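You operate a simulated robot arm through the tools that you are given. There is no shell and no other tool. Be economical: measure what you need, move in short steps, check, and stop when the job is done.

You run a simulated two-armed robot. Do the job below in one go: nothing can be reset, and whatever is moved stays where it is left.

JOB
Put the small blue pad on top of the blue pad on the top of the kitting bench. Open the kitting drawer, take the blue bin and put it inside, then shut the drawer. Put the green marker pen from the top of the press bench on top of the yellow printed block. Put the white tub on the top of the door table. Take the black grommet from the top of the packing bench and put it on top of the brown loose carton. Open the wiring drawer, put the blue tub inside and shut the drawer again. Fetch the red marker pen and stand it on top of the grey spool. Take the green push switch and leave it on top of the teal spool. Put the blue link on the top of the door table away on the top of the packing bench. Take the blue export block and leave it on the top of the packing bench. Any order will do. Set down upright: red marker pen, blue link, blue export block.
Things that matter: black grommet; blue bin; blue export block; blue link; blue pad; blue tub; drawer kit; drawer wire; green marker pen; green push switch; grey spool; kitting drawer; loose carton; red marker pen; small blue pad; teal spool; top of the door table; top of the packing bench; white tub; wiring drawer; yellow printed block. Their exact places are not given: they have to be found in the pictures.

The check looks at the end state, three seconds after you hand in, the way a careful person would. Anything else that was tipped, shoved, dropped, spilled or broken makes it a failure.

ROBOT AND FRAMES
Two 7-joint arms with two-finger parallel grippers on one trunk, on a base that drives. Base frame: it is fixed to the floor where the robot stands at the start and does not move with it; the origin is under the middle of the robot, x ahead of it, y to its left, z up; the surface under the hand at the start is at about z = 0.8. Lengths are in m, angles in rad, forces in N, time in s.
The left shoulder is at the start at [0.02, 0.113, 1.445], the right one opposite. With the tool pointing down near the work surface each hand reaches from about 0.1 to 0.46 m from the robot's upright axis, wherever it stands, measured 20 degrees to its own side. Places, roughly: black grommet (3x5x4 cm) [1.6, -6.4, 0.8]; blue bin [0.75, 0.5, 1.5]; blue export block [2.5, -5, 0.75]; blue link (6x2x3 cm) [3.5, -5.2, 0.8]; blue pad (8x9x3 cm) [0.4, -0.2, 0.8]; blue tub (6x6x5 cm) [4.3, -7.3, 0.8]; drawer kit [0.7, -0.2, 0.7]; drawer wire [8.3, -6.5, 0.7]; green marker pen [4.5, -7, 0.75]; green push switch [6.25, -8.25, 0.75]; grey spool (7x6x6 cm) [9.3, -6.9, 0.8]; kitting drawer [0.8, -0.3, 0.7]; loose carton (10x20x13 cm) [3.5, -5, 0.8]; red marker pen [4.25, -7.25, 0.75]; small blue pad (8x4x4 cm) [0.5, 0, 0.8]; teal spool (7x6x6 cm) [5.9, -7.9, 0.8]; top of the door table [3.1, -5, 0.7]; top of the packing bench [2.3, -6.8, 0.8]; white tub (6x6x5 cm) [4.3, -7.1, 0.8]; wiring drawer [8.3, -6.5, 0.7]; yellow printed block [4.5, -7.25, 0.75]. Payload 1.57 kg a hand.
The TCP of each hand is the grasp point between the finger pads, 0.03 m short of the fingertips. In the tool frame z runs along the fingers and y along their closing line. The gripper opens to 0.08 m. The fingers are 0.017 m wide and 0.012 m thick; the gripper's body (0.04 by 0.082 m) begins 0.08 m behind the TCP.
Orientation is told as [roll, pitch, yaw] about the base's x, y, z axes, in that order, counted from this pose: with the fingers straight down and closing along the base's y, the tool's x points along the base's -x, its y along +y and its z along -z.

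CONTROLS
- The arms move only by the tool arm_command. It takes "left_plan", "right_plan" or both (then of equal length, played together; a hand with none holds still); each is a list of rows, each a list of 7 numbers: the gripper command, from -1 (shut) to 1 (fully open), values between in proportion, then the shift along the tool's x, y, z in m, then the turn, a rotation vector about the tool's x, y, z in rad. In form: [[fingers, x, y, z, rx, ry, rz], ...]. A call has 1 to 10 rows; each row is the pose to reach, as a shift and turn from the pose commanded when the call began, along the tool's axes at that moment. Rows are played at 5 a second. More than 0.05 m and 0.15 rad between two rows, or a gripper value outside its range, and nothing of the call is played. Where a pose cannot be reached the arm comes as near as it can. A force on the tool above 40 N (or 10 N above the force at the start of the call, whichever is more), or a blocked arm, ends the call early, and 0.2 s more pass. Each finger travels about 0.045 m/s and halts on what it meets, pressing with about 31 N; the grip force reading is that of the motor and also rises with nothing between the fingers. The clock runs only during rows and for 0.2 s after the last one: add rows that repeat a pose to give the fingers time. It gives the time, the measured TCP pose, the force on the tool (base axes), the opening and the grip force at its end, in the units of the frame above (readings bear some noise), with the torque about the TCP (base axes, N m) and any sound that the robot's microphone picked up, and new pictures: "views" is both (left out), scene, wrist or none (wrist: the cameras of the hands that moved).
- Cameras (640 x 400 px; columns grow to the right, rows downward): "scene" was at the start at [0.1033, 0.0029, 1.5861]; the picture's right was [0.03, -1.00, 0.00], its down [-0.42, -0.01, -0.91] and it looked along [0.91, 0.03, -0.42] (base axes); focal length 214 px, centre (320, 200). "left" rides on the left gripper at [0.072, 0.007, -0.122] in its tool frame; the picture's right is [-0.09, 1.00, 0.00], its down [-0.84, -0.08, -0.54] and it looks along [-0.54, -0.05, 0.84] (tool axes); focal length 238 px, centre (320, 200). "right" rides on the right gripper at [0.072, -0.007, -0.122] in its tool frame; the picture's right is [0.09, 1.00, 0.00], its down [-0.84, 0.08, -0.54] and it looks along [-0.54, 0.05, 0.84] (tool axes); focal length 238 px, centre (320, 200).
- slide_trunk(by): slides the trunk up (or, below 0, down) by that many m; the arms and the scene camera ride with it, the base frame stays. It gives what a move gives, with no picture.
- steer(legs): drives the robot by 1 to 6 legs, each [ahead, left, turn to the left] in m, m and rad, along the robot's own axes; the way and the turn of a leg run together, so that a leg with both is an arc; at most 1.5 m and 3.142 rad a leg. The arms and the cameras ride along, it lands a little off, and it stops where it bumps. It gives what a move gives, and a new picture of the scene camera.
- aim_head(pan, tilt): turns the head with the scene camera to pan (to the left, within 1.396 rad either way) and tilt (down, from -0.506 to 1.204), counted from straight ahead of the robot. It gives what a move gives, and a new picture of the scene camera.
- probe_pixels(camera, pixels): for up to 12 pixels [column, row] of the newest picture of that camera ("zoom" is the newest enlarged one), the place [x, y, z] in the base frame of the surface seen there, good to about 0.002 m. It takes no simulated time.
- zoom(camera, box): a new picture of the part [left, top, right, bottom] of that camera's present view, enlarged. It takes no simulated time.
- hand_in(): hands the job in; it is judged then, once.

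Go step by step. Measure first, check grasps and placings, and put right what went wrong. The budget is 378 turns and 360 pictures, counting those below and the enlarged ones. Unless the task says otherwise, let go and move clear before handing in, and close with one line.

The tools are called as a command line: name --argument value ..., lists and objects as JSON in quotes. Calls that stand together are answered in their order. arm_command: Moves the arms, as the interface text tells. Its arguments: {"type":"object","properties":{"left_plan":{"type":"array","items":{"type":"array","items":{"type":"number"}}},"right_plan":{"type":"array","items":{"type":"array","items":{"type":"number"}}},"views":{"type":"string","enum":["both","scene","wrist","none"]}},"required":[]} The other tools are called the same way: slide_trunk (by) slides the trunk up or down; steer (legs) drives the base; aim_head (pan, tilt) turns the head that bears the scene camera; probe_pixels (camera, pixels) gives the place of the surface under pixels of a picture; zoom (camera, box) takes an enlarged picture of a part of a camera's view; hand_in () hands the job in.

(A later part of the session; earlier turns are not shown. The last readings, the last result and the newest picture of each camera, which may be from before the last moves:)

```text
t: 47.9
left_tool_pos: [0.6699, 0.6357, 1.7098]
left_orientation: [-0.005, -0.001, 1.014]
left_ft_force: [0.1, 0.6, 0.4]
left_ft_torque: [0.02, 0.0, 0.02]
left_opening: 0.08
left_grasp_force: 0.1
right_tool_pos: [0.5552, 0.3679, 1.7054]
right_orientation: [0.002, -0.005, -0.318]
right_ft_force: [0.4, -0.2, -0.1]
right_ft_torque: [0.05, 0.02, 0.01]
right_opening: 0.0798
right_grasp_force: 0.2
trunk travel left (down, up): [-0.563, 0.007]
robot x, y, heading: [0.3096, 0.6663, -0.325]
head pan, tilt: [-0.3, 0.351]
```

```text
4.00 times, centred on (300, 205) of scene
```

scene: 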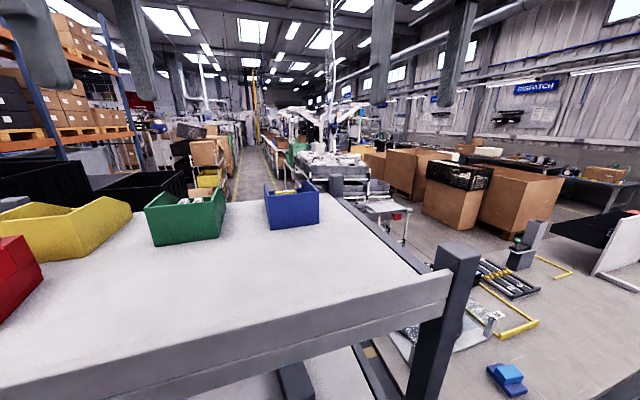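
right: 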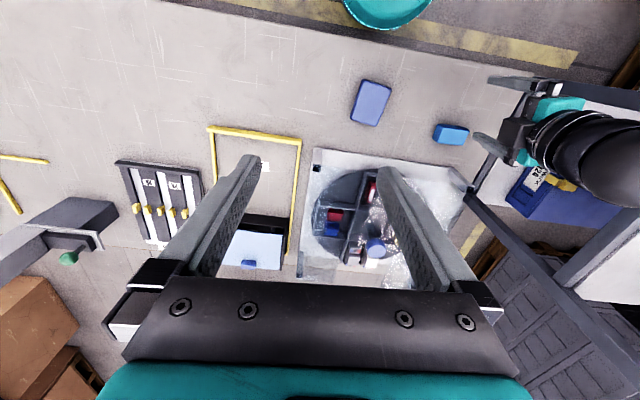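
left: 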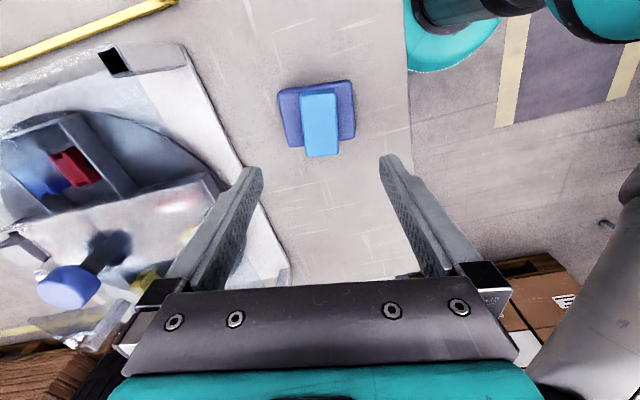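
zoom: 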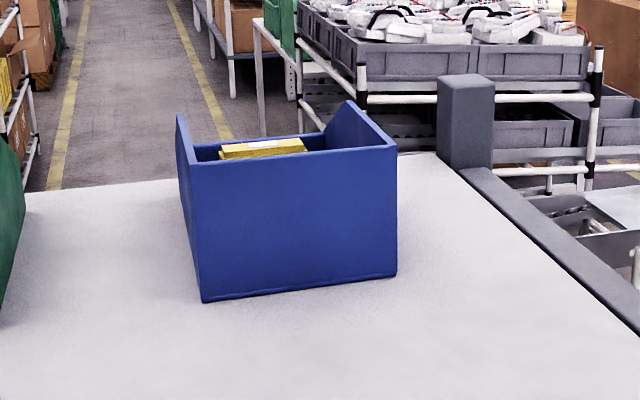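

probe_pixels --camera "zoom" --pixels '[[396, 148], [372, 125], [350, 103], [197, 158], [182, 118], [290, 152], [240, 152], [300, 140], [325, 148], [200, 300], [396, 274]]'

```text
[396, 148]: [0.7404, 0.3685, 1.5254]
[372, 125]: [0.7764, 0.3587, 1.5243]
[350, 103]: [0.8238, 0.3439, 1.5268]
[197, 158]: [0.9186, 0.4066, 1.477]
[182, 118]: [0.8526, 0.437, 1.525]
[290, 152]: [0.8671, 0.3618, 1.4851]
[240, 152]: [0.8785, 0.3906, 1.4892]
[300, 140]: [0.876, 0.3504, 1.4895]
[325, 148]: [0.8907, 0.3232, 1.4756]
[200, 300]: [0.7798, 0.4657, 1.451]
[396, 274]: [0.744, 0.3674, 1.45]
```

The bin holds a yellow box toward its far end. I'll grip the right wall at about (0.79,0.356) with the hand tilted 0.75 forward; first to a point 0.1 above.

arm_command --right_plan '[[0, -0.038, 0.01, 0.0, 0, -0.125, -0.005], [0, -0.076, 0.02, 0.0, 0, -0.25, -0.01], [0, -0.114, 0.031, 0.02, 0, -0.375, -0.016], [0, -0.152, 0.042, 0.04, 0, -0.5, -0.021], [0, -0.19, 0.052, 0.065, 0, -0.625, -0.027], [0, -0.227, 0.062, 0.085, 0, -0.75, -0.032], [0, -0.227, 0.062, 0.085, 0, -0.75, -0.032]]' --views "both"

```text
t: 49.5
left_tool_pos: [0.6694, 0.6362, 1.7081]
left_orientation: [-0.005, 0.001, 1.013]
left_ft_force: [-0.2, -0.8, 0.7]
left_ft_torque: [-0.01, -0.03, 0.02]
left_opening: 0.0802
left_grasp_force: 0.1
right_tool_pos: [0.7902, 0.3554, 1.6211]
right_orientation: [-0.012, -0.758, -0.283]
right_ft_force: [-0.7, -0.1, 0.2]
right_ft_torque: [-0.03, -0.01, 0.03]
right_opening: 0.04
right_grasp_force: 0.1
trunk travel left (down, up): [-0.563, 0.007]
robot x, y, heading: [0.3089, 0.6662, -0.322]
head pan, tilt: [-0.3, 0.351]
```

scene: 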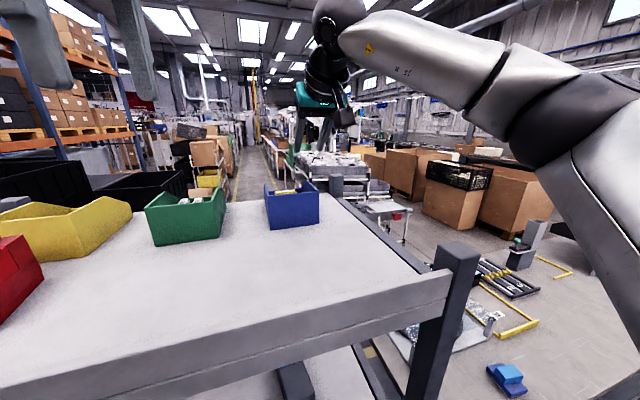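
right: 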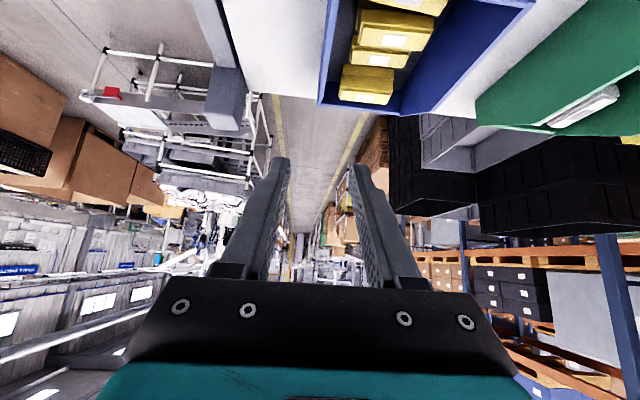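

The bin's right wall is at about column 325–340 in the wrist view. I probe it to check alignment.

probe_pixels --camera "right" --pixels '[[329, 60], [336, 20], [325, 90], [322, 104], [333, 60], [350, 100], [380, 30], [370, 80], [325, 30]]'

```text
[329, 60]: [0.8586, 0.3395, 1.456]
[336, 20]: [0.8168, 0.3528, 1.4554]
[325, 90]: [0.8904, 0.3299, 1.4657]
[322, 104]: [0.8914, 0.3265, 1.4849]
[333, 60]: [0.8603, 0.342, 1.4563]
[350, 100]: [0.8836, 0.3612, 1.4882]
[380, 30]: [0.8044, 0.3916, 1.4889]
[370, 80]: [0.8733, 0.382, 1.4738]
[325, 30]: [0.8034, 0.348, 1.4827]
```

The wall's centre line is within 2 mm of the hand's line, and the boxes' tops are at 1.489. I go straight down so that the tips stop just above the boxes and close on the wall.

arm_command --right_plan '[[0, 0.0275, 0.001, 0.029, 0, 0, 0], [0, 0.05, 0.0015, 0.0528, 0, 0, 0], [0, 0.0701, 0.0015, 0.0741, 0, 0, 0], [-1, 0.0701, 0.0015, 0.0741, 0, 0, 0], [-1, 0.0701, 0.0015, 0.0741, 0, 0, 0], [-1, 0.0701, 0.0015, 0.0741, 0, 0, 0], [-1, 0.0701, 0.0015, 0.0741, 0, 0, 0]]' --views "both"

```text
t: 51.1
left_tool_pos: [0.6699, 0.6349, 1.7086]
left_orientation: [-0.002, 0.0, 1.013]
left_ft_force: [-0.4, 0.5, 0.6]
left_ft_torque: [0.0, -0.02, -0.01]
left_opening: 0.08
left_grasp_force: 0.1
right_tool_pos: [0.7908, 0.3554, 1.5193]
right_orientation: [-0.014, -0.756, -0.283]
right_ft_force: [0.8, 0.3, 0.7]
right_ft_torque: [0.24, -0.03, -0.05]
right_opening: 0.0036
right_grasp_force: 24.5
trunk travel left (down, up): [-0.563, 0.007]
robot x, y, heading: [0.313, 0.6665, -0.32]
head pan, tilt: [-0.3, 0.351]
```

scene: 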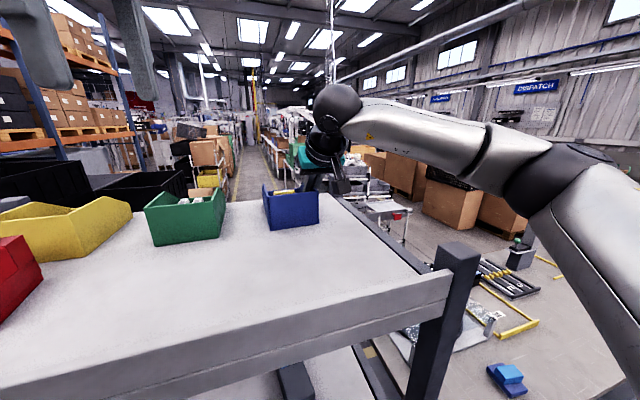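
right: 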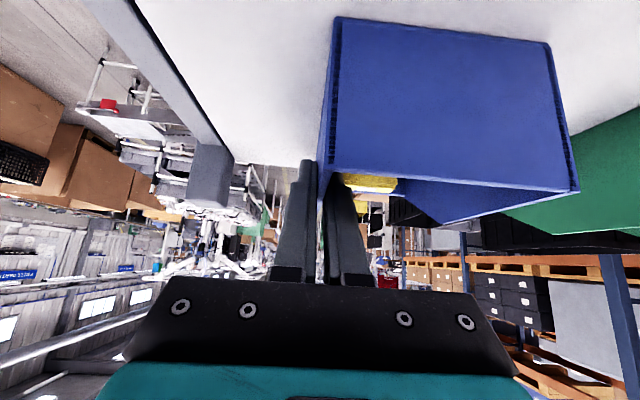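

Gripped the wall (3.6 mm). Lift gently by 6 cm and check.

arm_command --right_plan '[[-1, 0, 0, 0, 0, 0, 0], [-1, -0.0069, 0, -0.0073, 0, 0, 0], [-1, -0.0137, 0, -0.0145, 0, 0, 0], [-1, -0.0275, 0, -0.029, 0, 0, 0], [-1, -0.0412, 0, -0.0436, 0, 0, 0]]' --views "both"

```text
t: 52.3
left_tool_pos: [0.6702, 0.6372, 1.708]
left_orientation: [-0.003, 0.0, 1.016]
left_ft_force: [-0.8, -0.7, 0.2]
left_ft_torque: [-0.01, 0.01, 0.02]
left_opening: 0.08
left_grasp_force: 0.1
right_tool_pos: [0.7914, 0.3551, 1.5784]
right_orientation: [-0.014, -0.755, -0.282]
right_ft_force: [0.0, -0.3, -2.8]
right_ft_torque: [-0.1, 0.07, -0.02]
right_opening: 0.0037
right_grasp_force: 24.7
trunk travel left (down, up): [-0.563, 0.007]
robot x, y, heading: [0.3141, 0.663, -0.321]
head pan, tilt: [-0.3, 0.351]
```

scene: 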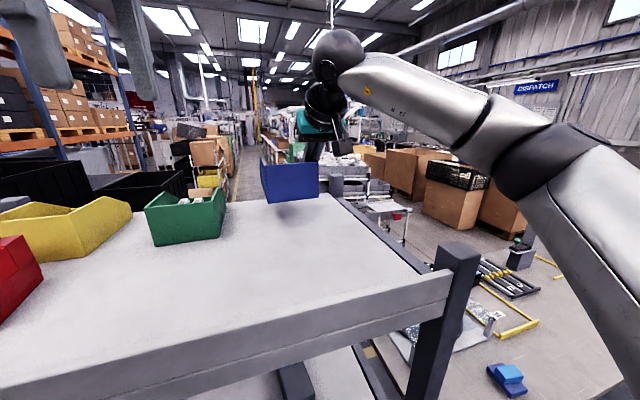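
right: 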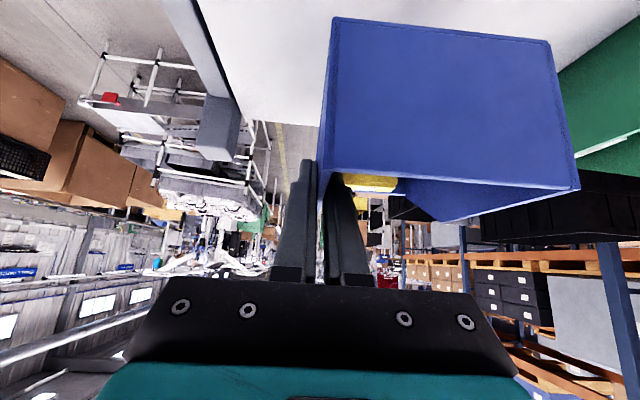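

Lifted level (about 0.29 kg). Back out from the rack and look around to plan the way to the far side of the bench.

steer --legs '[[-0.5, 0, 0]]'

aim_head --pan -0.7 --tilt 0.5

```text
t: 55.2
left_tool_pos: [0.2004, 0.7922, 1.7083]
left_orientation: [-0.004, 0.001, 1.01]
left_ft_force: [-0.2, 0.2, 0.8]
left_ft_torque: [0.02, -0.02, -0.04]
left_opening: 0.0801
left_grasp_force: 0.0
right_tool_pos: [0.3192, 0.5115, 1.5792]
right_orientation: [-0.013, -0.754, -0.283]
right_ft_force: [-0.3, 0.1, -1.7]
right_ft_torque: [-0.07, 0.05, -0.02]
right_opening: 0.0037
right_grasp_force: 24.6
trunk travel left (down, up): [-0.563, 0.007]
robot x, y, heading: [-0.1569, 0.8246, -0.318]
head pan, tilt: [-0.3, 0.351]
```

scene: 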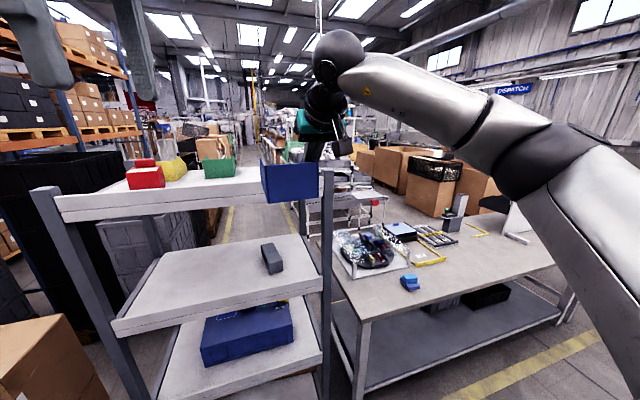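

```text
t: 56.1
left_tool_pos: [0.2005, 0.7926, 1.7073]
left_orientation: [-0.006, 0.001, 1.01]
left_ft_force: [0.3, -0.7, 0.0]
left_ft_torque: [0.02, -0.02, -0.01]
left_opening: 0.0802
left_grasp_force: 0.0
right_tool_pos: [0.3198, 0.5134, 1.5796]
right_orientation: [-0.014, -0.754, -0.283]
right_ft_force: [0.1, -0.1, -1.7]
right_ft_torque: [-0.09, 0.06, -0.01]
right_opening: 0.0041
right_grasp_force: 24.9
trunk travel left (down, up): [-0.563, 0.007]
robot x, y, heading: [-0.1558, 0.8215, -0.323]
head pan, tilt: [-0.7, 0.499]
```

scene: 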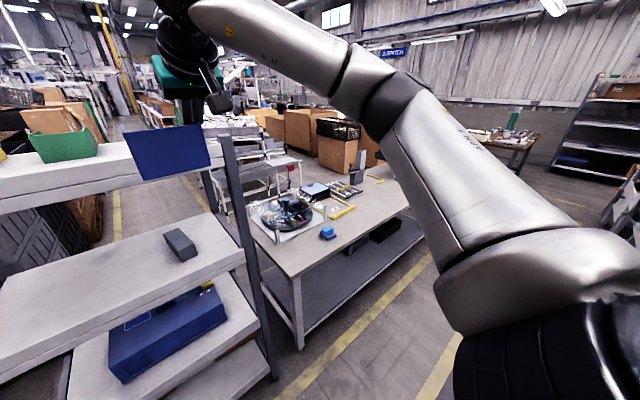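

I pull the bin in closer to the body, then turn to face along the bench to view the way round.

arm_command --right_plan '[[-1, 0.03, 0, -0.028, 0, 0, 0], [-1, 0.06, 0, -0.057, 0, 0, 0], [-1, 0.094, 0, -0.089, 0, 0, 0]]' --views "none"

steer --legs '[[-0.2, 0, 0], [0, 0, -1.57]]'

aim_head --pan 0.5 --tilt 0.4

```text
t: 56.9
left_tool_pos: [0.1981, 0.7916, 1.7084]
left_orientation: [-0.007, 0.001, 1.011]
left_ft_force: [0.6, -1.0, 0.8]
left_ft_torque: [-0.02, 0.0, 0.02]
left_opening: 0.0799
left_grasp_force: 0.1
right_tool_pos: [0.1927, 0.5504, 1.5796]
right_orientation: [-0.012, -0.757, -0.284]
right_ft_force: [0.1, -0.4, -1.7]
right_ft_torque: [-0.06, 0.07, 0.03]
right_opening: 0.0036
right_grasp_force: 25.4
trunk travel left (down, up): [-0.563, 0.007]
robot x, y, heading: [-0.1546, 0.8268, -0.32]
head pan, tilt: [-0.7, 0.499]
```

```text
t: 62.3
left_tool_pos: [-0.3857, 0.5319, 1.7084]
left_orientation: [-0.003, 0.001, -0.574]
left_ft_force: [0.3, 0.6, -0.1]
left_ft_torque: [-0.02, 0.03, 0.03]
left_opening: 0.0799
left_grasp_force: 0.0
right_tool_pos: [-0.6257, 0.5408, 1.5788]
right_orientation: [-0.014, -0.754, -1.867]
right_ft_force: [-0.3, -0.3, -1.6]
right_ft_torque: [0.07, 0.05, 0.0]
right_opening: 0.0039
right_grasp_force: 24.5
trunk travel left (down, up): [-0.563, 0.007]
robot x, y, heading: [-0.3466, 0.8873, -1.906]
head pan, tilt: [-0.7, 0.499]
```

scene: 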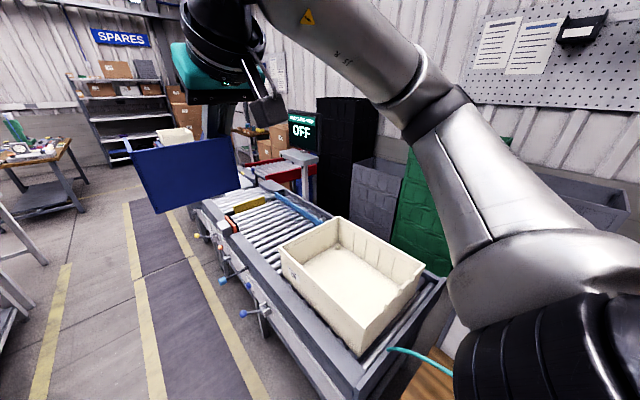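

```text
t: 63.7
left_tool_pos: [-0.3839, 0.5318, 1.7084]
left_orientation: [-0.004, 0.0, -0.572]
left_ft_force: [0.0, -0.5, -0.5]
left_ft_torque: [0.0, -0.01, -0.01]
left_opening: 0.0804
left_grasp_force: 0.2
right_tool_pos: [-0.6249, 0.5403, 1.5791]
right_orientation: [-0.013, -0.755, -1.867]
right_ft_force: [0.8, -0.1, -2.7]
right_ft_torque: [0.11, 0.09, 0.0]
right_opening: 0.0035
right_grasp_force: 24.6
trunk travel left (down, up): [-0.563, 0.007]
robot x, y, heading: [-0.3454, 0.8866, -1.91]
head pan, tilt: [0.499, 0.4]
```

scene: 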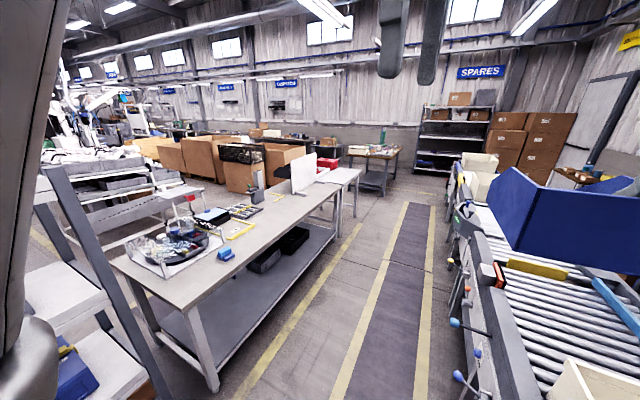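

The aisle between bench and conveyor is open; a second table follows the bench at (345,180). I probe key points for the route.

probe_pixels --camera "scene" --pixels '[[337, 225], [302, 190], [357, 178], [388, 195], [300, 160], [440, 250], [490, 320], [355, 215], [205, 180], [190, 235], [240, 190], [340, 190]]'

zoom --camera "scene" --box '[100, 110, 420, 310]'

```text
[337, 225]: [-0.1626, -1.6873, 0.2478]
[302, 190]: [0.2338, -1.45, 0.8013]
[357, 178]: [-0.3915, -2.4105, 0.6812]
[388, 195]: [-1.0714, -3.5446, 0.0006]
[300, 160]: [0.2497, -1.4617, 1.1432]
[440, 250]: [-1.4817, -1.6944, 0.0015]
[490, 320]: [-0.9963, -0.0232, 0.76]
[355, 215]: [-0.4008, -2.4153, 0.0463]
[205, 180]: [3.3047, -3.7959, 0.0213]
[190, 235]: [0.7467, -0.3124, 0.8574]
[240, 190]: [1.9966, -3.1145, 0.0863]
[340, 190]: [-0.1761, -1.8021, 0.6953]
```

```text
2.00 times, centred on (260, 210) of scene
```

zoom: 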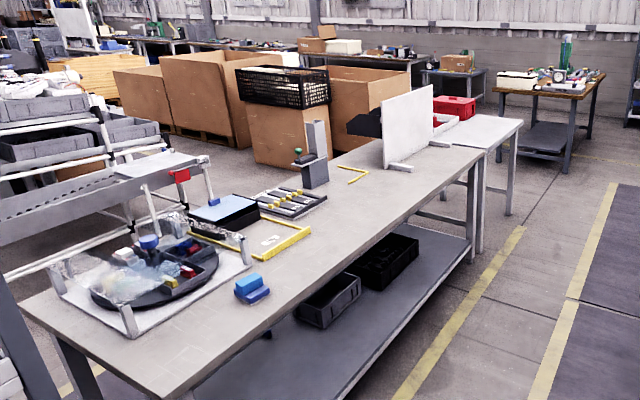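

The route: along the aisle past the second table's end (-0.40,-2.42), then left round to the far side. First stretch now.

steer --legs '[[1.2, 0.3, 0.02], [1.4, 0, 0], [1.2, 0, 0], [0, 0, 1.57]]'

aim_head --pan 0.6 --tilt 0.45

```text
t: 86.1
left_tool_pos: [-0.9356, -2.8438, 1.7075]
left_orientation: [-0.005, 0.0, 1.01]
left_ft_force: [0.9, 0.6, -1.9]
left_ft_torque: [0.0, -0.03, 0.02]
left_opening: 0.0799
left_grasp_force: 0.0
right_tool_pos: [-0.9416, -3.085, 1.5804]
right_orientation: [-0.014, -0.754, -0.284]
right_ft_force: [-0.9, 0.4, -2.5]
right_ft_torque: [-0.07, 0.09, -0.02]
right_opening: 0.0034
right_grasp_force: 24.7
trunk travel left (down, up): [-0.563, 0.007]
robot x, y, heading: [-1.2914, -2.8091, -0.324]
head pan, tilt: [0.499, 0.4]
```

scene: 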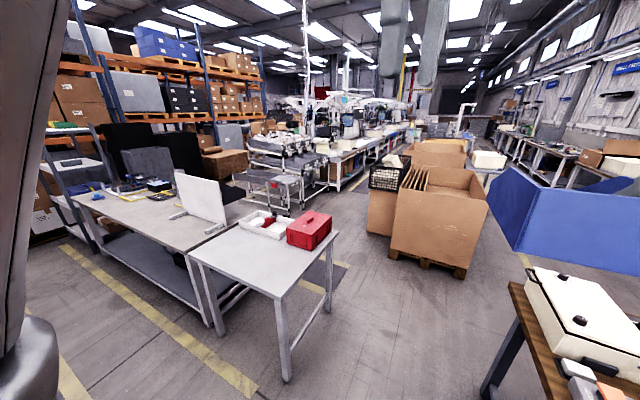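

```text
t: 86.8
left_tool_pos: [-0.9353, -2.8445, 1.7101]
left_orientation: [-0.004, 0.0, 1.01]
left_ft_force: [0.6, 1.0, 0.0]
left_ft_torque: [0.0, -0.01, -0.02]
left_opening: 0.0801
left_grasp_force: 0.1
right_tool_pos: [-0.9415, -3.0857, 1.5787]
right_orientation: [-0.014, -0.755, -0.285]
right_ft_force: [0.9, 0.2, -2.8]
right_ft_torque: [-0.14, 0.06, 0.0]
right_opening: 0.0035
right_grasp_force: 24.6
trunk travel left (down, up): [-0.563, 0.007]
robot x, y, heading: [-1.2914, -2.8115, -0.322]
head pan, tilt: [0.6, 0.45]
```

scene: 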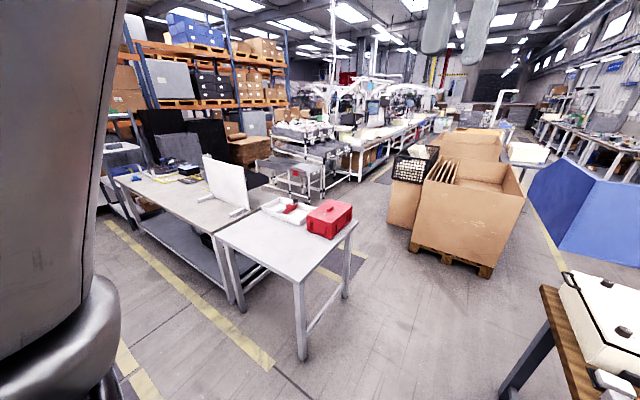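

probe_pixels --camera "scene" --pixels '[[302, 358], [357, 222], [548, 290], [411, 245], [492, 275], [320, 197], [390, 225], [344, 298], [262, 180], [335, 243], [505, 390], [272, 192]]'

```text
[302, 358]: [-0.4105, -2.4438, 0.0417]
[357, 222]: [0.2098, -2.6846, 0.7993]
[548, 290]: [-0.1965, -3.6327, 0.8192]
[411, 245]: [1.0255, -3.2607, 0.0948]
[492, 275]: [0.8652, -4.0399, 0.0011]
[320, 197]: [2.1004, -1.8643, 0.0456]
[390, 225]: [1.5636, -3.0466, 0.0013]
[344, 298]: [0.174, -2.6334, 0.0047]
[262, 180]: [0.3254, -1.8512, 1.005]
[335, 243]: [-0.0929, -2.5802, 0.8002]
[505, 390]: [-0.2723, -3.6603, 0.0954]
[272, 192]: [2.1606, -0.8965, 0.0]
```

The lane between the second table (d≈1.03) and the pallet boxes is about 0.9 m wide. I go ahead 1.1, turn left, sidestep, and advance, then look.

steer --legs '[[1.1, 0, 0], [0, 0, 1.57], [0, -0.55, 0], [0.6, -0.1, 0]]'

aim_head --pan 0.2 --tilt 0.5

```text
t: 102.0
left_tool_pos: [0.6051, -2.4541, 1.7077]
left_orientation: [-0.002, 0.001, 2.574]
left_ft_force: [-0.3, -0.4, 0.5]
left_ft_torque: [-0.01, 0.02, 0.02]
left_opening: 0.0802
left_grasp_force: 0.2
right_tool_pos: [0.8478, -2.4614, 1.579]
right_orientation: [-0.014, -0.755, 1.278]
right_ft_force: [-0.2, 0.6, -3.5]
right_ft_torque: [-0.09, -0.07, 0.0]
right_opening: 0.0038
right_grasp_force: 24.8
trunk travel left (down, up): [-0.563, 0.007]
robot x, y, heading: [0.5662, -2.81, 1.241]
head pan, tilt: [0.6, 0.45]
```

scene: 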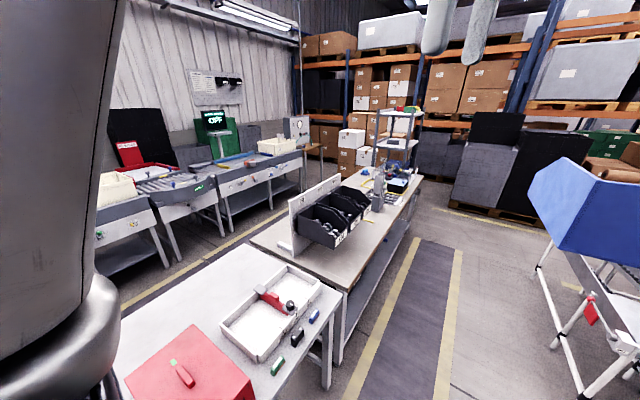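

```text
t: 102.9
left_tool_pos: [0.6058, -2.4531, 1.7074]
left_orientation: [-0.004, 0.002, 2.573]
left_ft_force: [-0.2, 0.6, -0.5]
left_ft_torque: [0.0, -0.02, -0.02]
left_opening: 0.0799
left_grasp_force: 0.0
right_tool_pos: [0.8482, -2.4611, 1.5796]
right_orientation: [-0.014, -0.754, 1.277]
right_ft_force: [0.3, -0.7, -1.2]
right_ft_torque: [-0.06, -0.1, -0.01]
right_opening: 0.0036
right_grasp_force: 24.6
trunk travel left (down, up): [-0.563, 0.007]
robot x, y, heading: [0.5687, -2.8106, 1.237]
head pan, tilt: [0.201, 0.499]
```

scene: 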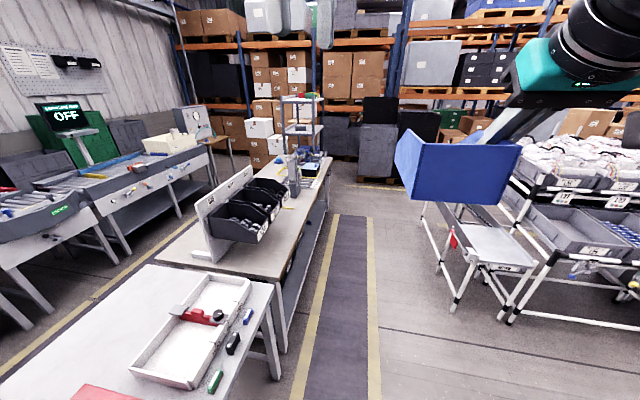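

Clear lane along the far side. Probe the cart's near legs and the bench's far edge.

probe_pixels --camera "scene" --pixels '[[455, 310], [505, 320], [330, 165], [320, 185], [440, 270], [298, 262], [330, 190], [305, 230], [310, 200]]'

zoom --camera "scene" --box '[240, 120, 400, 220]'

```text
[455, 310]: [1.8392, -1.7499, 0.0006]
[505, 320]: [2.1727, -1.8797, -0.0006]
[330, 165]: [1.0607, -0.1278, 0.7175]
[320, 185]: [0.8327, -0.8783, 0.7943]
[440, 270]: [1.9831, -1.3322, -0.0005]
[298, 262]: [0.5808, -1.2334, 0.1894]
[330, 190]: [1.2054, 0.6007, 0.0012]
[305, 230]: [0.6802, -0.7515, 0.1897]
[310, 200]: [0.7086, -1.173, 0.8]
```

```text
4.00 times, centred on (320, 170) of scene
```

zoom: 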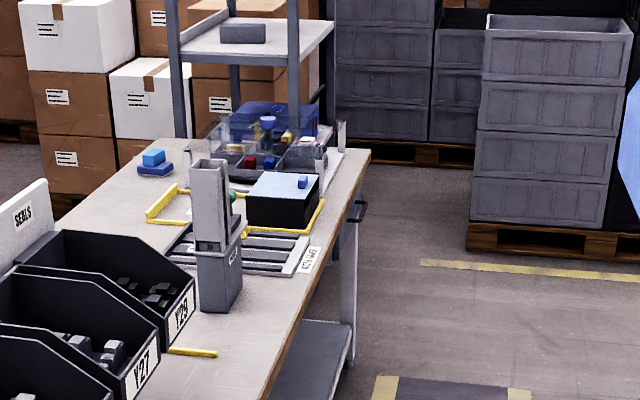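

The drawer's bar handle is visible at the bench's far side (zoom (360,210)). I drive there and turn to face it.

steer --legs '[[1.4, -0.2, 0.02], [0.95, 0, 0], [0, 0, 1.57]]'

aim_head --pan 0.0 --tilt 0.75

```text
t: 118.4
left_tool_pos: [1.1276, -0.5919, 1.7092]
left_orientation: [-0.005, 0.001, -2.123]
left_ft_force: [-0.6, 0.4, -0.3]
left_ft_torque: [-0.03, 0.02, 0.0]
left_opening: 0.0799
left_grasp_force: 0.1
right_tool_pos: [1.1326, -0.3492, 1.5791]
right_orientation: [-0.014, -0.754, 2.866]
right_ft_force: [0.4, 1.1, -2.0]
right_ft_torque: [0.13, -0.08, -0.02]
right_opening: 0.0036
right_grasp_force: 24.6
trunk travel left (down, up): [-0.563, 0.007]
robot x, y, heading: [1.4873, -0.6179, 2.827]
head pan, tilt: [0.201, 0.499]
```

scene: 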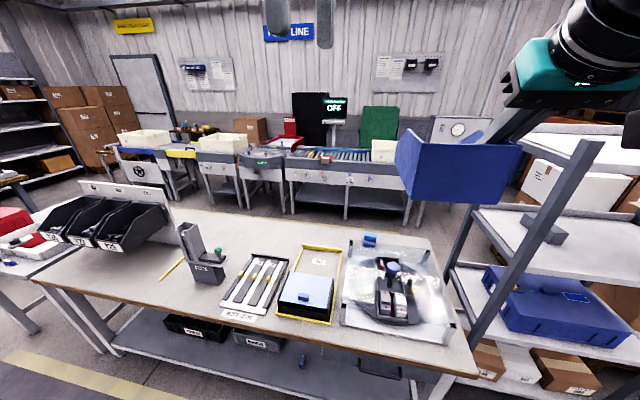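

```text
t: 119.1
left_tool_pos: [1.1274, -0.5915, 1.7078]
left_orientation: [-0.002, 0.0, -2.124]
left_ft_force: [0.1, -0.5, -0.1]
left_ft_torque: [-0.01, -0.03, 0.02]
left_opening: 0.0799
left_grasp_force: 0.1
right_tool_pos: [1.1315, -0.3506, 1.5786]
right_orientation: [-0.014, -0.754, 2.864]
right_ft_force: [1.6, 0.1, -1.1]
right_ft_torque: [0.05, -0.07, 0.0]
right_opening: 0.0036
right_grasp_force: 25.0
trunk travel left (down, up): [-0.563, 0.007]
robot x, y, heading: [1.4876, -0.621, 2.823]
head pan, tilt: [0.0, 0.75]
```

scene: 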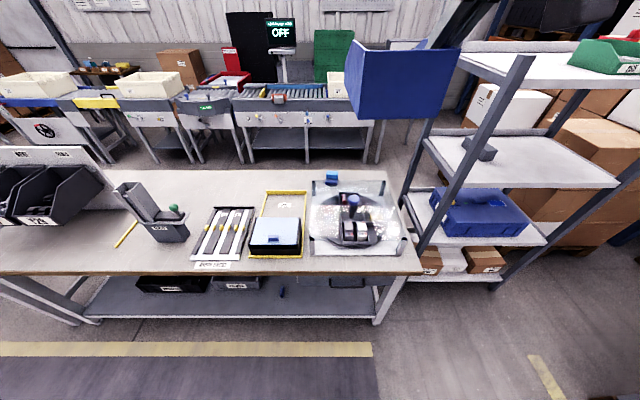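

zoom --camera "scene" --box '[270, 230, 430, 330]'

```text
4.00 times, centred on (350, 280) of scene
```

zoom: 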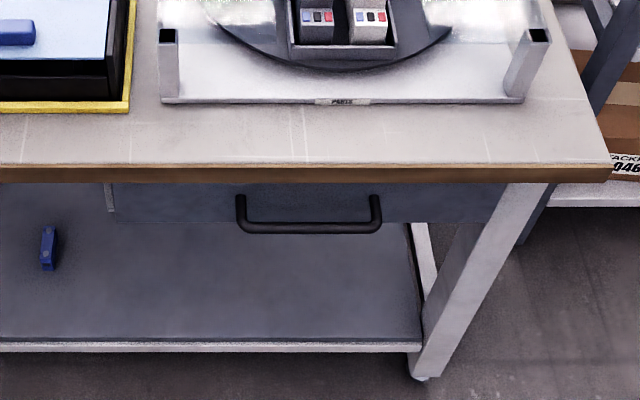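

probe_pixels --camera "zoom" --pixels '[[310, 228], [250, 226], [372, 226], [242, 205], [378, 205], [310, 200], [118, 200], [490, 205], [310, 175], [150, 175], [500, 175], [310, 218]]'

```text
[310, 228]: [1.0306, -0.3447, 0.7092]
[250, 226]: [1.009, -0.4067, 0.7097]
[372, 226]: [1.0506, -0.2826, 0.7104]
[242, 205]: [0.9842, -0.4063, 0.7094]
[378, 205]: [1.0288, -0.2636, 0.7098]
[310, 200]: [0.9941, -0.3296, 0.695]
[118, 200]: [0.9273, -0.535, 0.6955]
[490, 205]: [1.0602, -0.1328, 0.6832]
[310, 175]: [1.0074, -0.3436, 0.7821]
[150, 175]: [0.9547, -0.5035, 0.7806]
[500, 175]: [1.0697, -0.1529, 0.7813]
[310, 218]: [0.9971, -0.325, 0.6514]
```

The handle bar runs from (1.009,-0.407) to (1.051,-0.283) at z≈0.705, standing 0.04 off the face. I'll line up (strafe right 0.12) and lower the trunk; the left hand will grip the bar at a slant.

steer --legs '[[0, -0.12, 0]]'

slide_trunk --by -0.4

slide_trunk --by -0.13

aim_head --pan 0.0 --tilt 0.6

```text
t: 120.4
left_tool_pos: [1.1641, -0.4791, 1.7093]
left_orientation: [-0.006, 0.001, -2.124]
left_ft_force: [0.5, 0.1, 0.2]
left_ft_torque: [-0.02, 0.02, -0.05]
left_opening: 0.0799
left_grasp_force: 0.0
right_tool_pos: [1.1681, -0.2383, 1.5797]
right_orientation: [-0.015, -0.754, 2.867]
right_ft_force: [-0.4, 0.5, -1.9]
right_ft_torque: [0.09, -0.1, 0.0]
right_opening: 0.0033
right_grasp_force: 24.8
trunk travel left (down, up): [-0.563, 0.007]
robot x, y, heading: [1.5253, -0.5116, 2.828]
head pan, tilt: [0.0, 0.75]
```

scene: 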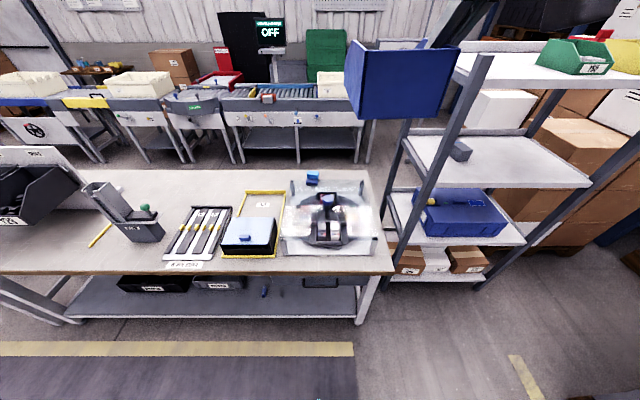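

```text
t: 124.2
left_tool_pos: [1.1644, -0.4785, 1.3086]
left_orientation: [-0.004, 0.002, -2.125]
left_ft_force: [-0.8, 0.2, 0.6]
left_ft_torque: [-0.01, -0.02, 0.02]
left_opening: 0.0801
left_grasp_force: 0.0
right_tool_pos: [1.1679, -0.2365, 1.1795]
right_orientation: [-0.014, -0.754, 2.867]
right_ft_force: [-0.3, -0.7, -1.1]
right_ft_torque: [0.07, -0.08, 0.01]
right_opening: 0.0037
right_grasp_force: 24.3
trunk travel left (down, up): [-0.163, 0.407]
robot x, y, heading: [1.5202, -0.504, 2.822]
head pan, tilt: [0.0, 0.75]
```

```text
t: 125.8
left_tool_pos: [1.1657, -0.4779, 1.1789]
left_orientation: [-0.004, 0.003, -2.123]
left_ft_force: [-0.6, -0.4, -0.1]
left_ft_torque: [0.01, 0.02, 0.0]
left_opening: 0.0799
left_grasp_force: 0.0
right_tool_pos: [1.1674, -0.2371, 1.0481]
right_orientation: [-0.014, -0.754, 2.866]
right_ft_force: [-0.5, -0.7, -1.4]
right_ft_torque: [0.05, -0.09, 0.0]
right_opening: 0.0037
right_grasp_force: 25.4
trunk travel left (down, up): [-0.033, 0.537]
robot x, y, heading: [1.5221, -0.5069, 2.825]
head pan, tilt: [0.0, 0.75]
```

```text
t: 126.5
left_tool_pos: [1.1643, -0.4786, 1.1787]
left_orientation: [-0.005, 0.002, -2.124]
left_ft_force: [0.9, 0.5, -0.3]
left_ft_torque: [0.02, 0.0, 0.01]
left_opening: 0.0796
left_grasp_force: 0.1
right_tool_pos: [1.1688, -0.2377, 1.0495]
right_orientation: [-0.016, -0.755, 2.867]
right_ft_force: [-0.7, 1.0, -1.5]
right_ft_torque: [0.06, -0.09, -0.01]
right_opening: 0.0036
right_grasp_force: 24.7
trunk travel left (down, up): [-0.033, 0.537]
robot x, y, heading: [1.5267, -0.5064, 2.826]
head pan, tilt: [0.0, 0.6]
```

scene: 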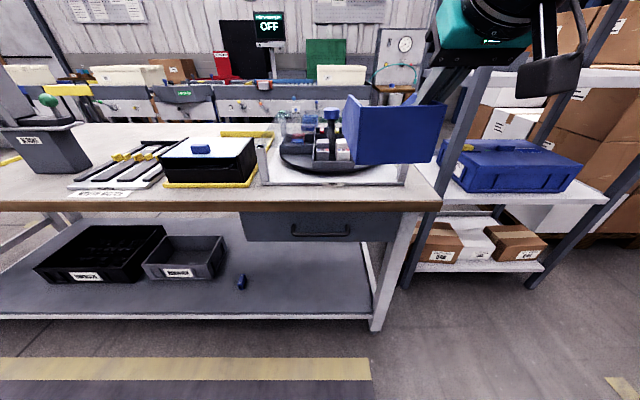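

I first move the bin further right and up for clearance from the left hand.

arm_command --right_plan '[[-1, -0.011, -0.03, -0.012, 0, 0, 0], [-1, -0.022, -0.06, -0.024, 0, 0, 0], [-1, -0.034, -0.09, -0.036, 0, 0, 0], [-1, -0.034, -0.12, -0.036, 0, 0, 0]]' --views "none"

arm_command --left_plan '[[0, 0.003, -0.009, 0.04, 0.09, -0.011, -0.022], [0, 0.006, -0.018, 0.08, 0.179, -0.021, -0.044], [0, 0.008, -0.026, 0.12, 0.269, -0.032, -0.067], [0, 0.011, -0.035, 0.16, 0.358, -0.043, -0.089], [0, 0.014, -0.044, 0.2, 0.448, -0.053, -0.111], [0, 0.017, -0.053, 0.24, 0.538, -0.064, -0.133], [0, 0.02, -0.061, 0.28, 0.627, -0.075, -0.155], [0, 0.022, -0.07, 0.32, 0.717, -0.086, -0.178], [0, 0.025, -0.079, 0.36, 0.806, -0.096, -0.2], [0, 0.028, -0.088, 0.4, 0.896, -0.107, -0.222]]' --views "both"

```text
t: 127.5
left_tool_pos: [1.1644, -0.4772, 1.1792]
left_orientation: [-0.004, -0.001, -2.123]
left_ft_force: [0.5, 0.1, 0.5]
left_ft_torque: [-0.01, 0.0, -0.04]
left_opening: 0.08
left_grasp_force: 0.0
right_tool_pos: [1.2025, -0.1219, 1.0991]
right_orientation: [-0.017, -0.755, 2.866]
right_ft_force: [-0.8, 0.3, -2.1]
right_ft_torque: [0.08, -0.06, -0.02]
right_opening: 0.0036
right_grasp_force: 24.7
trunk travel left (down, up): [-0.033, 0.537]
robot x, y, heading: [1.5199, -0.5126, 2.827]
head pan, tilt: [0.0, 0.6]
```

```text
t: 129.7
left_tool_pos: [1.1041, -0.4071, 0.779]
left_orientation: [-0.904, 0.005, -1.885]
left_ft_force: [0.9, 0.1, 0.7]
left_ft_torque: [0.02, -0.02, 0.02]
left_opening: 0.04
left_grasp_force: 0.1
right_tool_pos: [1.2026, -0.1222, 1.0986]
right_orientation: [-0.015, -0.755, 2.867]
right_ft_force: [-0.4, 0.3, -1.4]
right_ft_torque: [0.1, -0.09, 0.03]
right_opening: 0.0038
right_grasp_force: 24.8
trunk travel left (down, up): [-0.033, 0.537]
robot x, y, heading: [1.5192, -0.5081, 2.825]
head pan, tilt: [0.0, 0.6]
```

scene: 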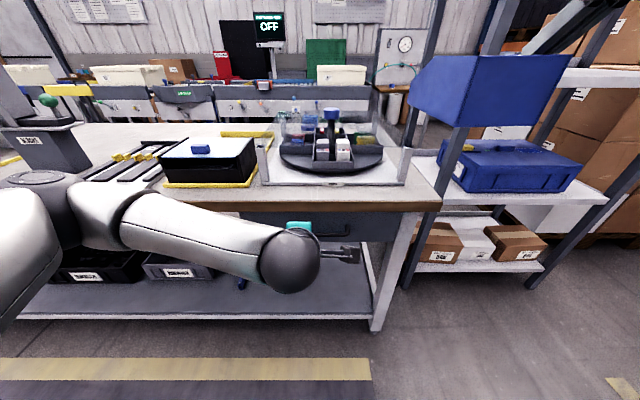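
left: 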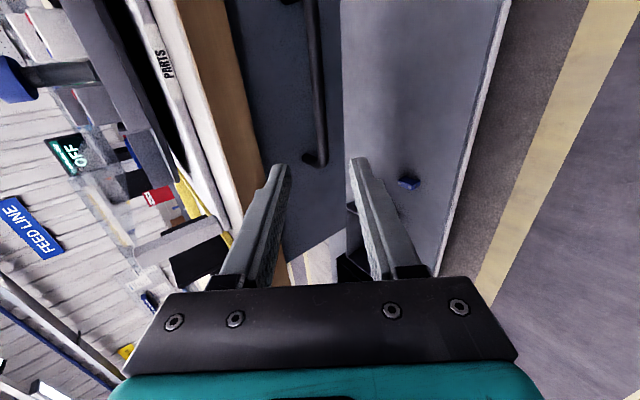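

The bar runs down column ~317 in the wrist view, nearly on the hand's line. Probe to fine-tune.

probe_pixels --camera "left" --pixels '[[316, 130], [315, 100], [318, 145], [313, 110], [319, 110], [300, 110], [314, 60]]'

```text
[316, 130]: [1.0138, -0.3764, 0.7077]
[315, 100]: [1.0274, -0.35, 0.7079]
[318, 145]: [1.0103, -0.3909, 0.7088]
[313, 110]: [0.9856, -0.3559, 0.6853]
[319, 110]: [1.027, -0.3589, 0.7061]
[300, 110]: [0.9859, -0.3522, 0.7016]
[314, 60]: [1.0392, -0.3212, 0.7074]
```

Inner fingertip clearance to the drawer face is small, so I narrow the opening to 0.022 and go in 0.108 m along the tool, then close.

arm_command --left_plan '[[-0.45, 0, -0.0025, 0.02, 0, 0, 0], [-0.45, 0, -0.0025, 0.05, 0, 0, 0], [-0.45, 0, -0.0025, 0.08, 0, 0, 0], [-0.45, 0, -0.0025, 0.108, 0, 0, 0], [-0.45, 0, -0.0025, 0.108, 0, 0, 0]]' --views "wrist"

```text
t: 130.9
left_tool_pos: [1.0206, -0.3806, 0.7135]
left_orientation: [-0.903, 0.002, -1.885]
left_ft_force: [0.2, 0.1, -0.3]
left_ft_torque: [-0.01, 0.02, 0.01]
left_opening: 0.0222
left_grasp_force: 0.1
right_tool_pos: [1.2013, -0.122, 1.0987]
right_orientation: [-0.014, -0.755, 2.866]
right_ft_force: [0.8, -0.3, -1.3]
right_ft_torque: [0.01, -0.12, -0.02]
right_opening: 0.0038
right_grasp_force: 24.7
trunk travel left (down, up): [-0.033, 0.537]
robot x, y, heading: [1.5214, -0.5079, 2.825]
head pan, tilt: [0.0, 0.6]
```

left: 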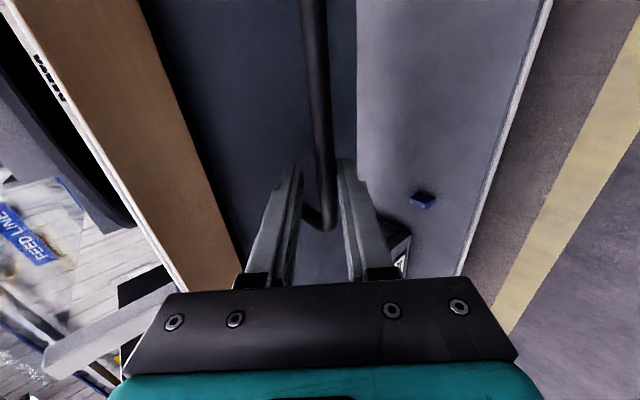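

The bar lies between the fingers. Close.

arm_command --left_plan '[[-1, 0, 0, 0, 0, 0, 0], [-1, 0, 0, 0, 0, 0, 0], [-1, 0, 0, 0, 0, 0, 0], [-1, 0, 0, 0, 0, 0, 0]]' --views "none"

```text
t: 131.9
left_tool_pos: [1.0237, -0.3806, 0.7112]
left_orientation: [-0.894, 0.002, -1.887]
left_ft_force: [9.5, -3.4, -14.1]
left_ft_torque: [-0.27, -0.07, -0.16]
left_opening: 0.0115
left_grasp_force: 29.0
right_tool_pos: [1.2012, -0.1216, 1.098]
right_orientation: [-0.015, -0.754, 2.867]
right_ft_force: [0.1, -0.7, -2.2]
right_ft_torque: [0.07, -0.07, -0.02]
right_opening: 0.0035
right_grasp_force: 24.4
trunk travel left (down, up): [-0.033, 0.537]
robot x, y, heading: [1.5244, -0.5073, 2.824]
head pan, tilt: [0.0, 0.6]
```

Gripped the bar (11.5 mm). I relax the side load a bit and pull by driving back 0.12 first.

arm_command --left_plan '[[-1, 0, 0.004, 0, 0, 0, 0], [-1, 0, 0.004, 0, 0, 0, 0]]' --views "none"

steer --legs '[[-0.12, 0, 0]]'

```text
t: 132.5
left_tool_pos: [1.0224, -0.3819, 0.7095]
left_orientation: [-0.906, 0.0, -1.885]
left_ft_force: [3.9, 1.2, -11.3]
left_ft_torque: [-0.48, -0.01, 0.11]
left_opening: 0.0119
left_grasp_force: 28.7
right_tool_pos: [1.2013, -0.1217, 1.0979]
right_orientation: [-0.013, -0.754, 2.867]
right_ft_force: [-0.1, 0.3, -1.8]
right_ft_torque: [0.09, -0.07, 0.04]
right_opening: 0.0039
right_grasp_force: 24.5
trunk travel left (down, up): [-0.033, 0.537]
robot x, y, heading: [1.5216, -0.5056, 2.827]
head pan, tilt: [0.0, 0.6]
```

```text
t: 133.7
left_tool_pos: [1.1371, -0.4189, 0.7102]
left_orientation: [-0.904, 0.001, -1.886]
left_ft_force: [1.9, 3.2, -9.1]
left_ft_torque: [-0.17, -0.01, -0.29]
left_opening: 0.0118
left_grasp_force: 27.9
right_tool_pos: [1.316, -0.1603, 1.0983]
right_orientation: [-0.014, -0.754, 2.868]
right_ft_force: [0.7, 0.4, -1.7]
right_ft_torque: [0.08, -0.05, 0.01]
right_opening: 0.0037
right_grasp_force: 24.5
trunk travel left (down, up): [-0.033, 0.537]
robot x, y, heading: [1.6359, -0.5422, 2.826]
head pan, tilt: [0.0, 0.6]
```

scene: 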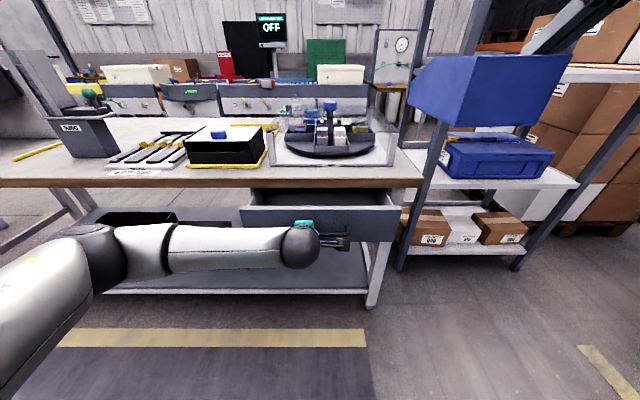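

The drawer opens with the hand. Pull another 0.13.

steer --legs '[[-0.12, 0, 0]]'

```text
t: 135.0
left_tool_pos: [1.2518, -0.4557, 0.7093]
left_orientation: [-0.904, 0.0, -1.886]
left_ft_force: [0.4, 1.1, -1.5]
left_ft_torque: [-0.25, 0.04, -0.25]
left_opening: 0.0117
left_grasp_force: 29.5
right_tool_pos: [1.4294, -0.1986, 1.0983]
right_orientation: [-0.014, -0.754, 2.868]
right_ft_force: [0.8, -0.3, -3.1]
right_ft_torque: [0.07, -0.1, 0.06]
right_opening: 0.0035
right_grasp_force: 24.3
trunk travel left (down, up): [-0.033, 0.537]
robot x, y, heading: [1.7497, -0.5842, 2.824]
head pan, tilt: [0.0, 0.6]
```

scene: 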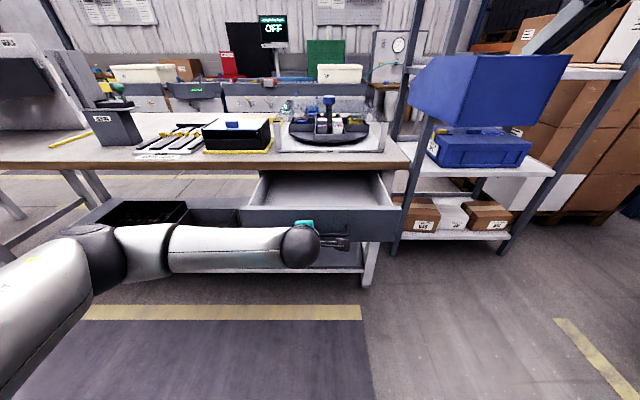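

Let me gain another 4 cm so the bin drops in easily.

steer --legs '[[-0.04, 0, 0]]'

zoom --camera "scene" --box '[220, 140, 420, 265]'

```text
t: 135.8
left_tool_pos: [1.2902, -0.4684, 0.7098]
left_orientation: [-0.904, 0.003, -1.886]
left_ft_force: [0.8, 0.5, -0.2]
left_ft_torque: [-0.22, 0.08, -0.2]
left_opening: 0.012
left_grasp_force: 29.5
right_tool_pos: [1.4668, -0.2097, 1.0992]
right_orientation: [-0.014, -0.755, 2.865]
right_ft_force: [0.6, 0.0, -1.3]
right_ft_torque: [0.04, -0.09, 0.02]
right_opening: 0.0038
right_grasp_force: 24.1
trunk travel left (down, up): [-0.033, 0.537]
robot x, y, heading: [1.7859, -0.5916, 2.825]
head pan, tilt: [0.0, 0.6]
```

scene: 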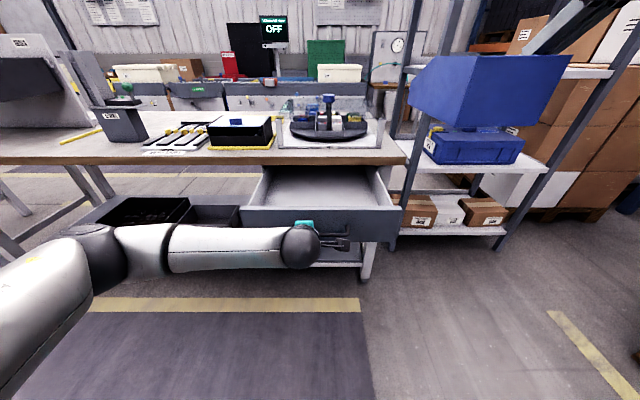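

```text
3.20 times, centred on (320, 202) of scene
```

zoom: 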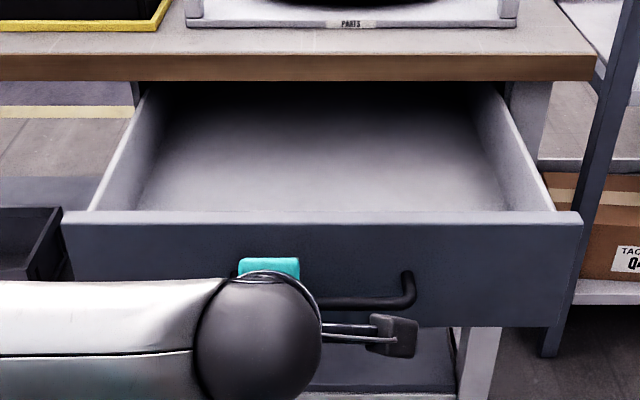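

probe_pixels --camera "zoom" --pixels '[[320, 212], [80, 213], [575, 213], [320, 195], [150, 195], [500, 195], [320, 130], [140, 130], [520, 150], [320, 75], [110, 180], [320, 205]]'

```text
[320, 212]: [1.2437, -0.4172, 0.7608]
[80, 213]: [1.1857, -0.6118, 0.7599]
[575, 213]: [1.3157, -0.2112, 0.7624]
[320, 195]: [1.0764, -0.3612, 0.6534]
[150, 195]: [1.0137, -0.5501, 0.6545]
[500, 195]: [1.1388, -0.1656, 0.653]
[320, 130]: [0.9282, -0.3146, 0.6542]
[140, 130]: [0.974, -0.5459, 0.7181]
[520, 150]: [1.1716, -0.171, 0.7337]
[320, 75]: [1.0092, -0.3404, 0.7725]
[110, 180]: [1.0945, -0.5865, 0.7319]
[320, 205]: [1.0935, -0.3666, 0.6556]
```

The tilted hand's camera would come down near the drawer's front panel, so more opening would help. I pull further by 0.1, watching forces.

steer --legs '[[-0.06, 0, 0]]'

```text
t: 136.8
left_tool_pos: [1.3459, -0.4879, 0.7103]
left_orientation: [-0.903, 0.0, -1.887]
left_ft_force: [-0.3, -1.9, 1.8]
left_ft_torque: [-0.18, 0.08, -0.18]
left_opening: 0.0115
left_grasp_force: 29.3
right_tool_pos: [1.5251, -0.2291, 1.0989]
right_orientation: [-0.014, -0.754, 2.867]
right_ft_force: [-0.3, 0.0, -0.7]
right_ft_torque: [0.1, -0.09, 0.02]
right_opening: 0.0039
right_grasp_force: 25.0
trunk travel left (down, up): [-0.033, 0.537]
robot x, y, heading: [1.8425, -0.6131, 2.825]
head pan, tilt: [0.0, 0.6]
```

scene: 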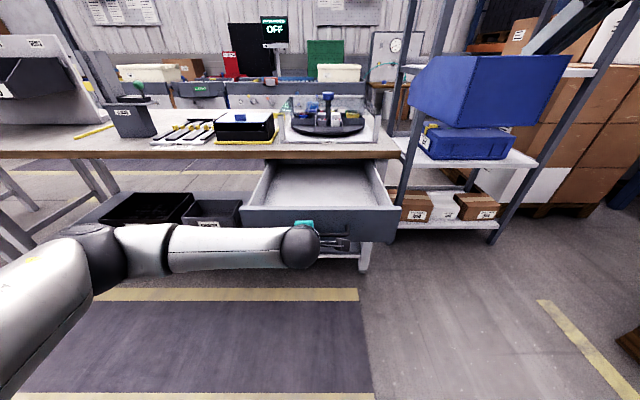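

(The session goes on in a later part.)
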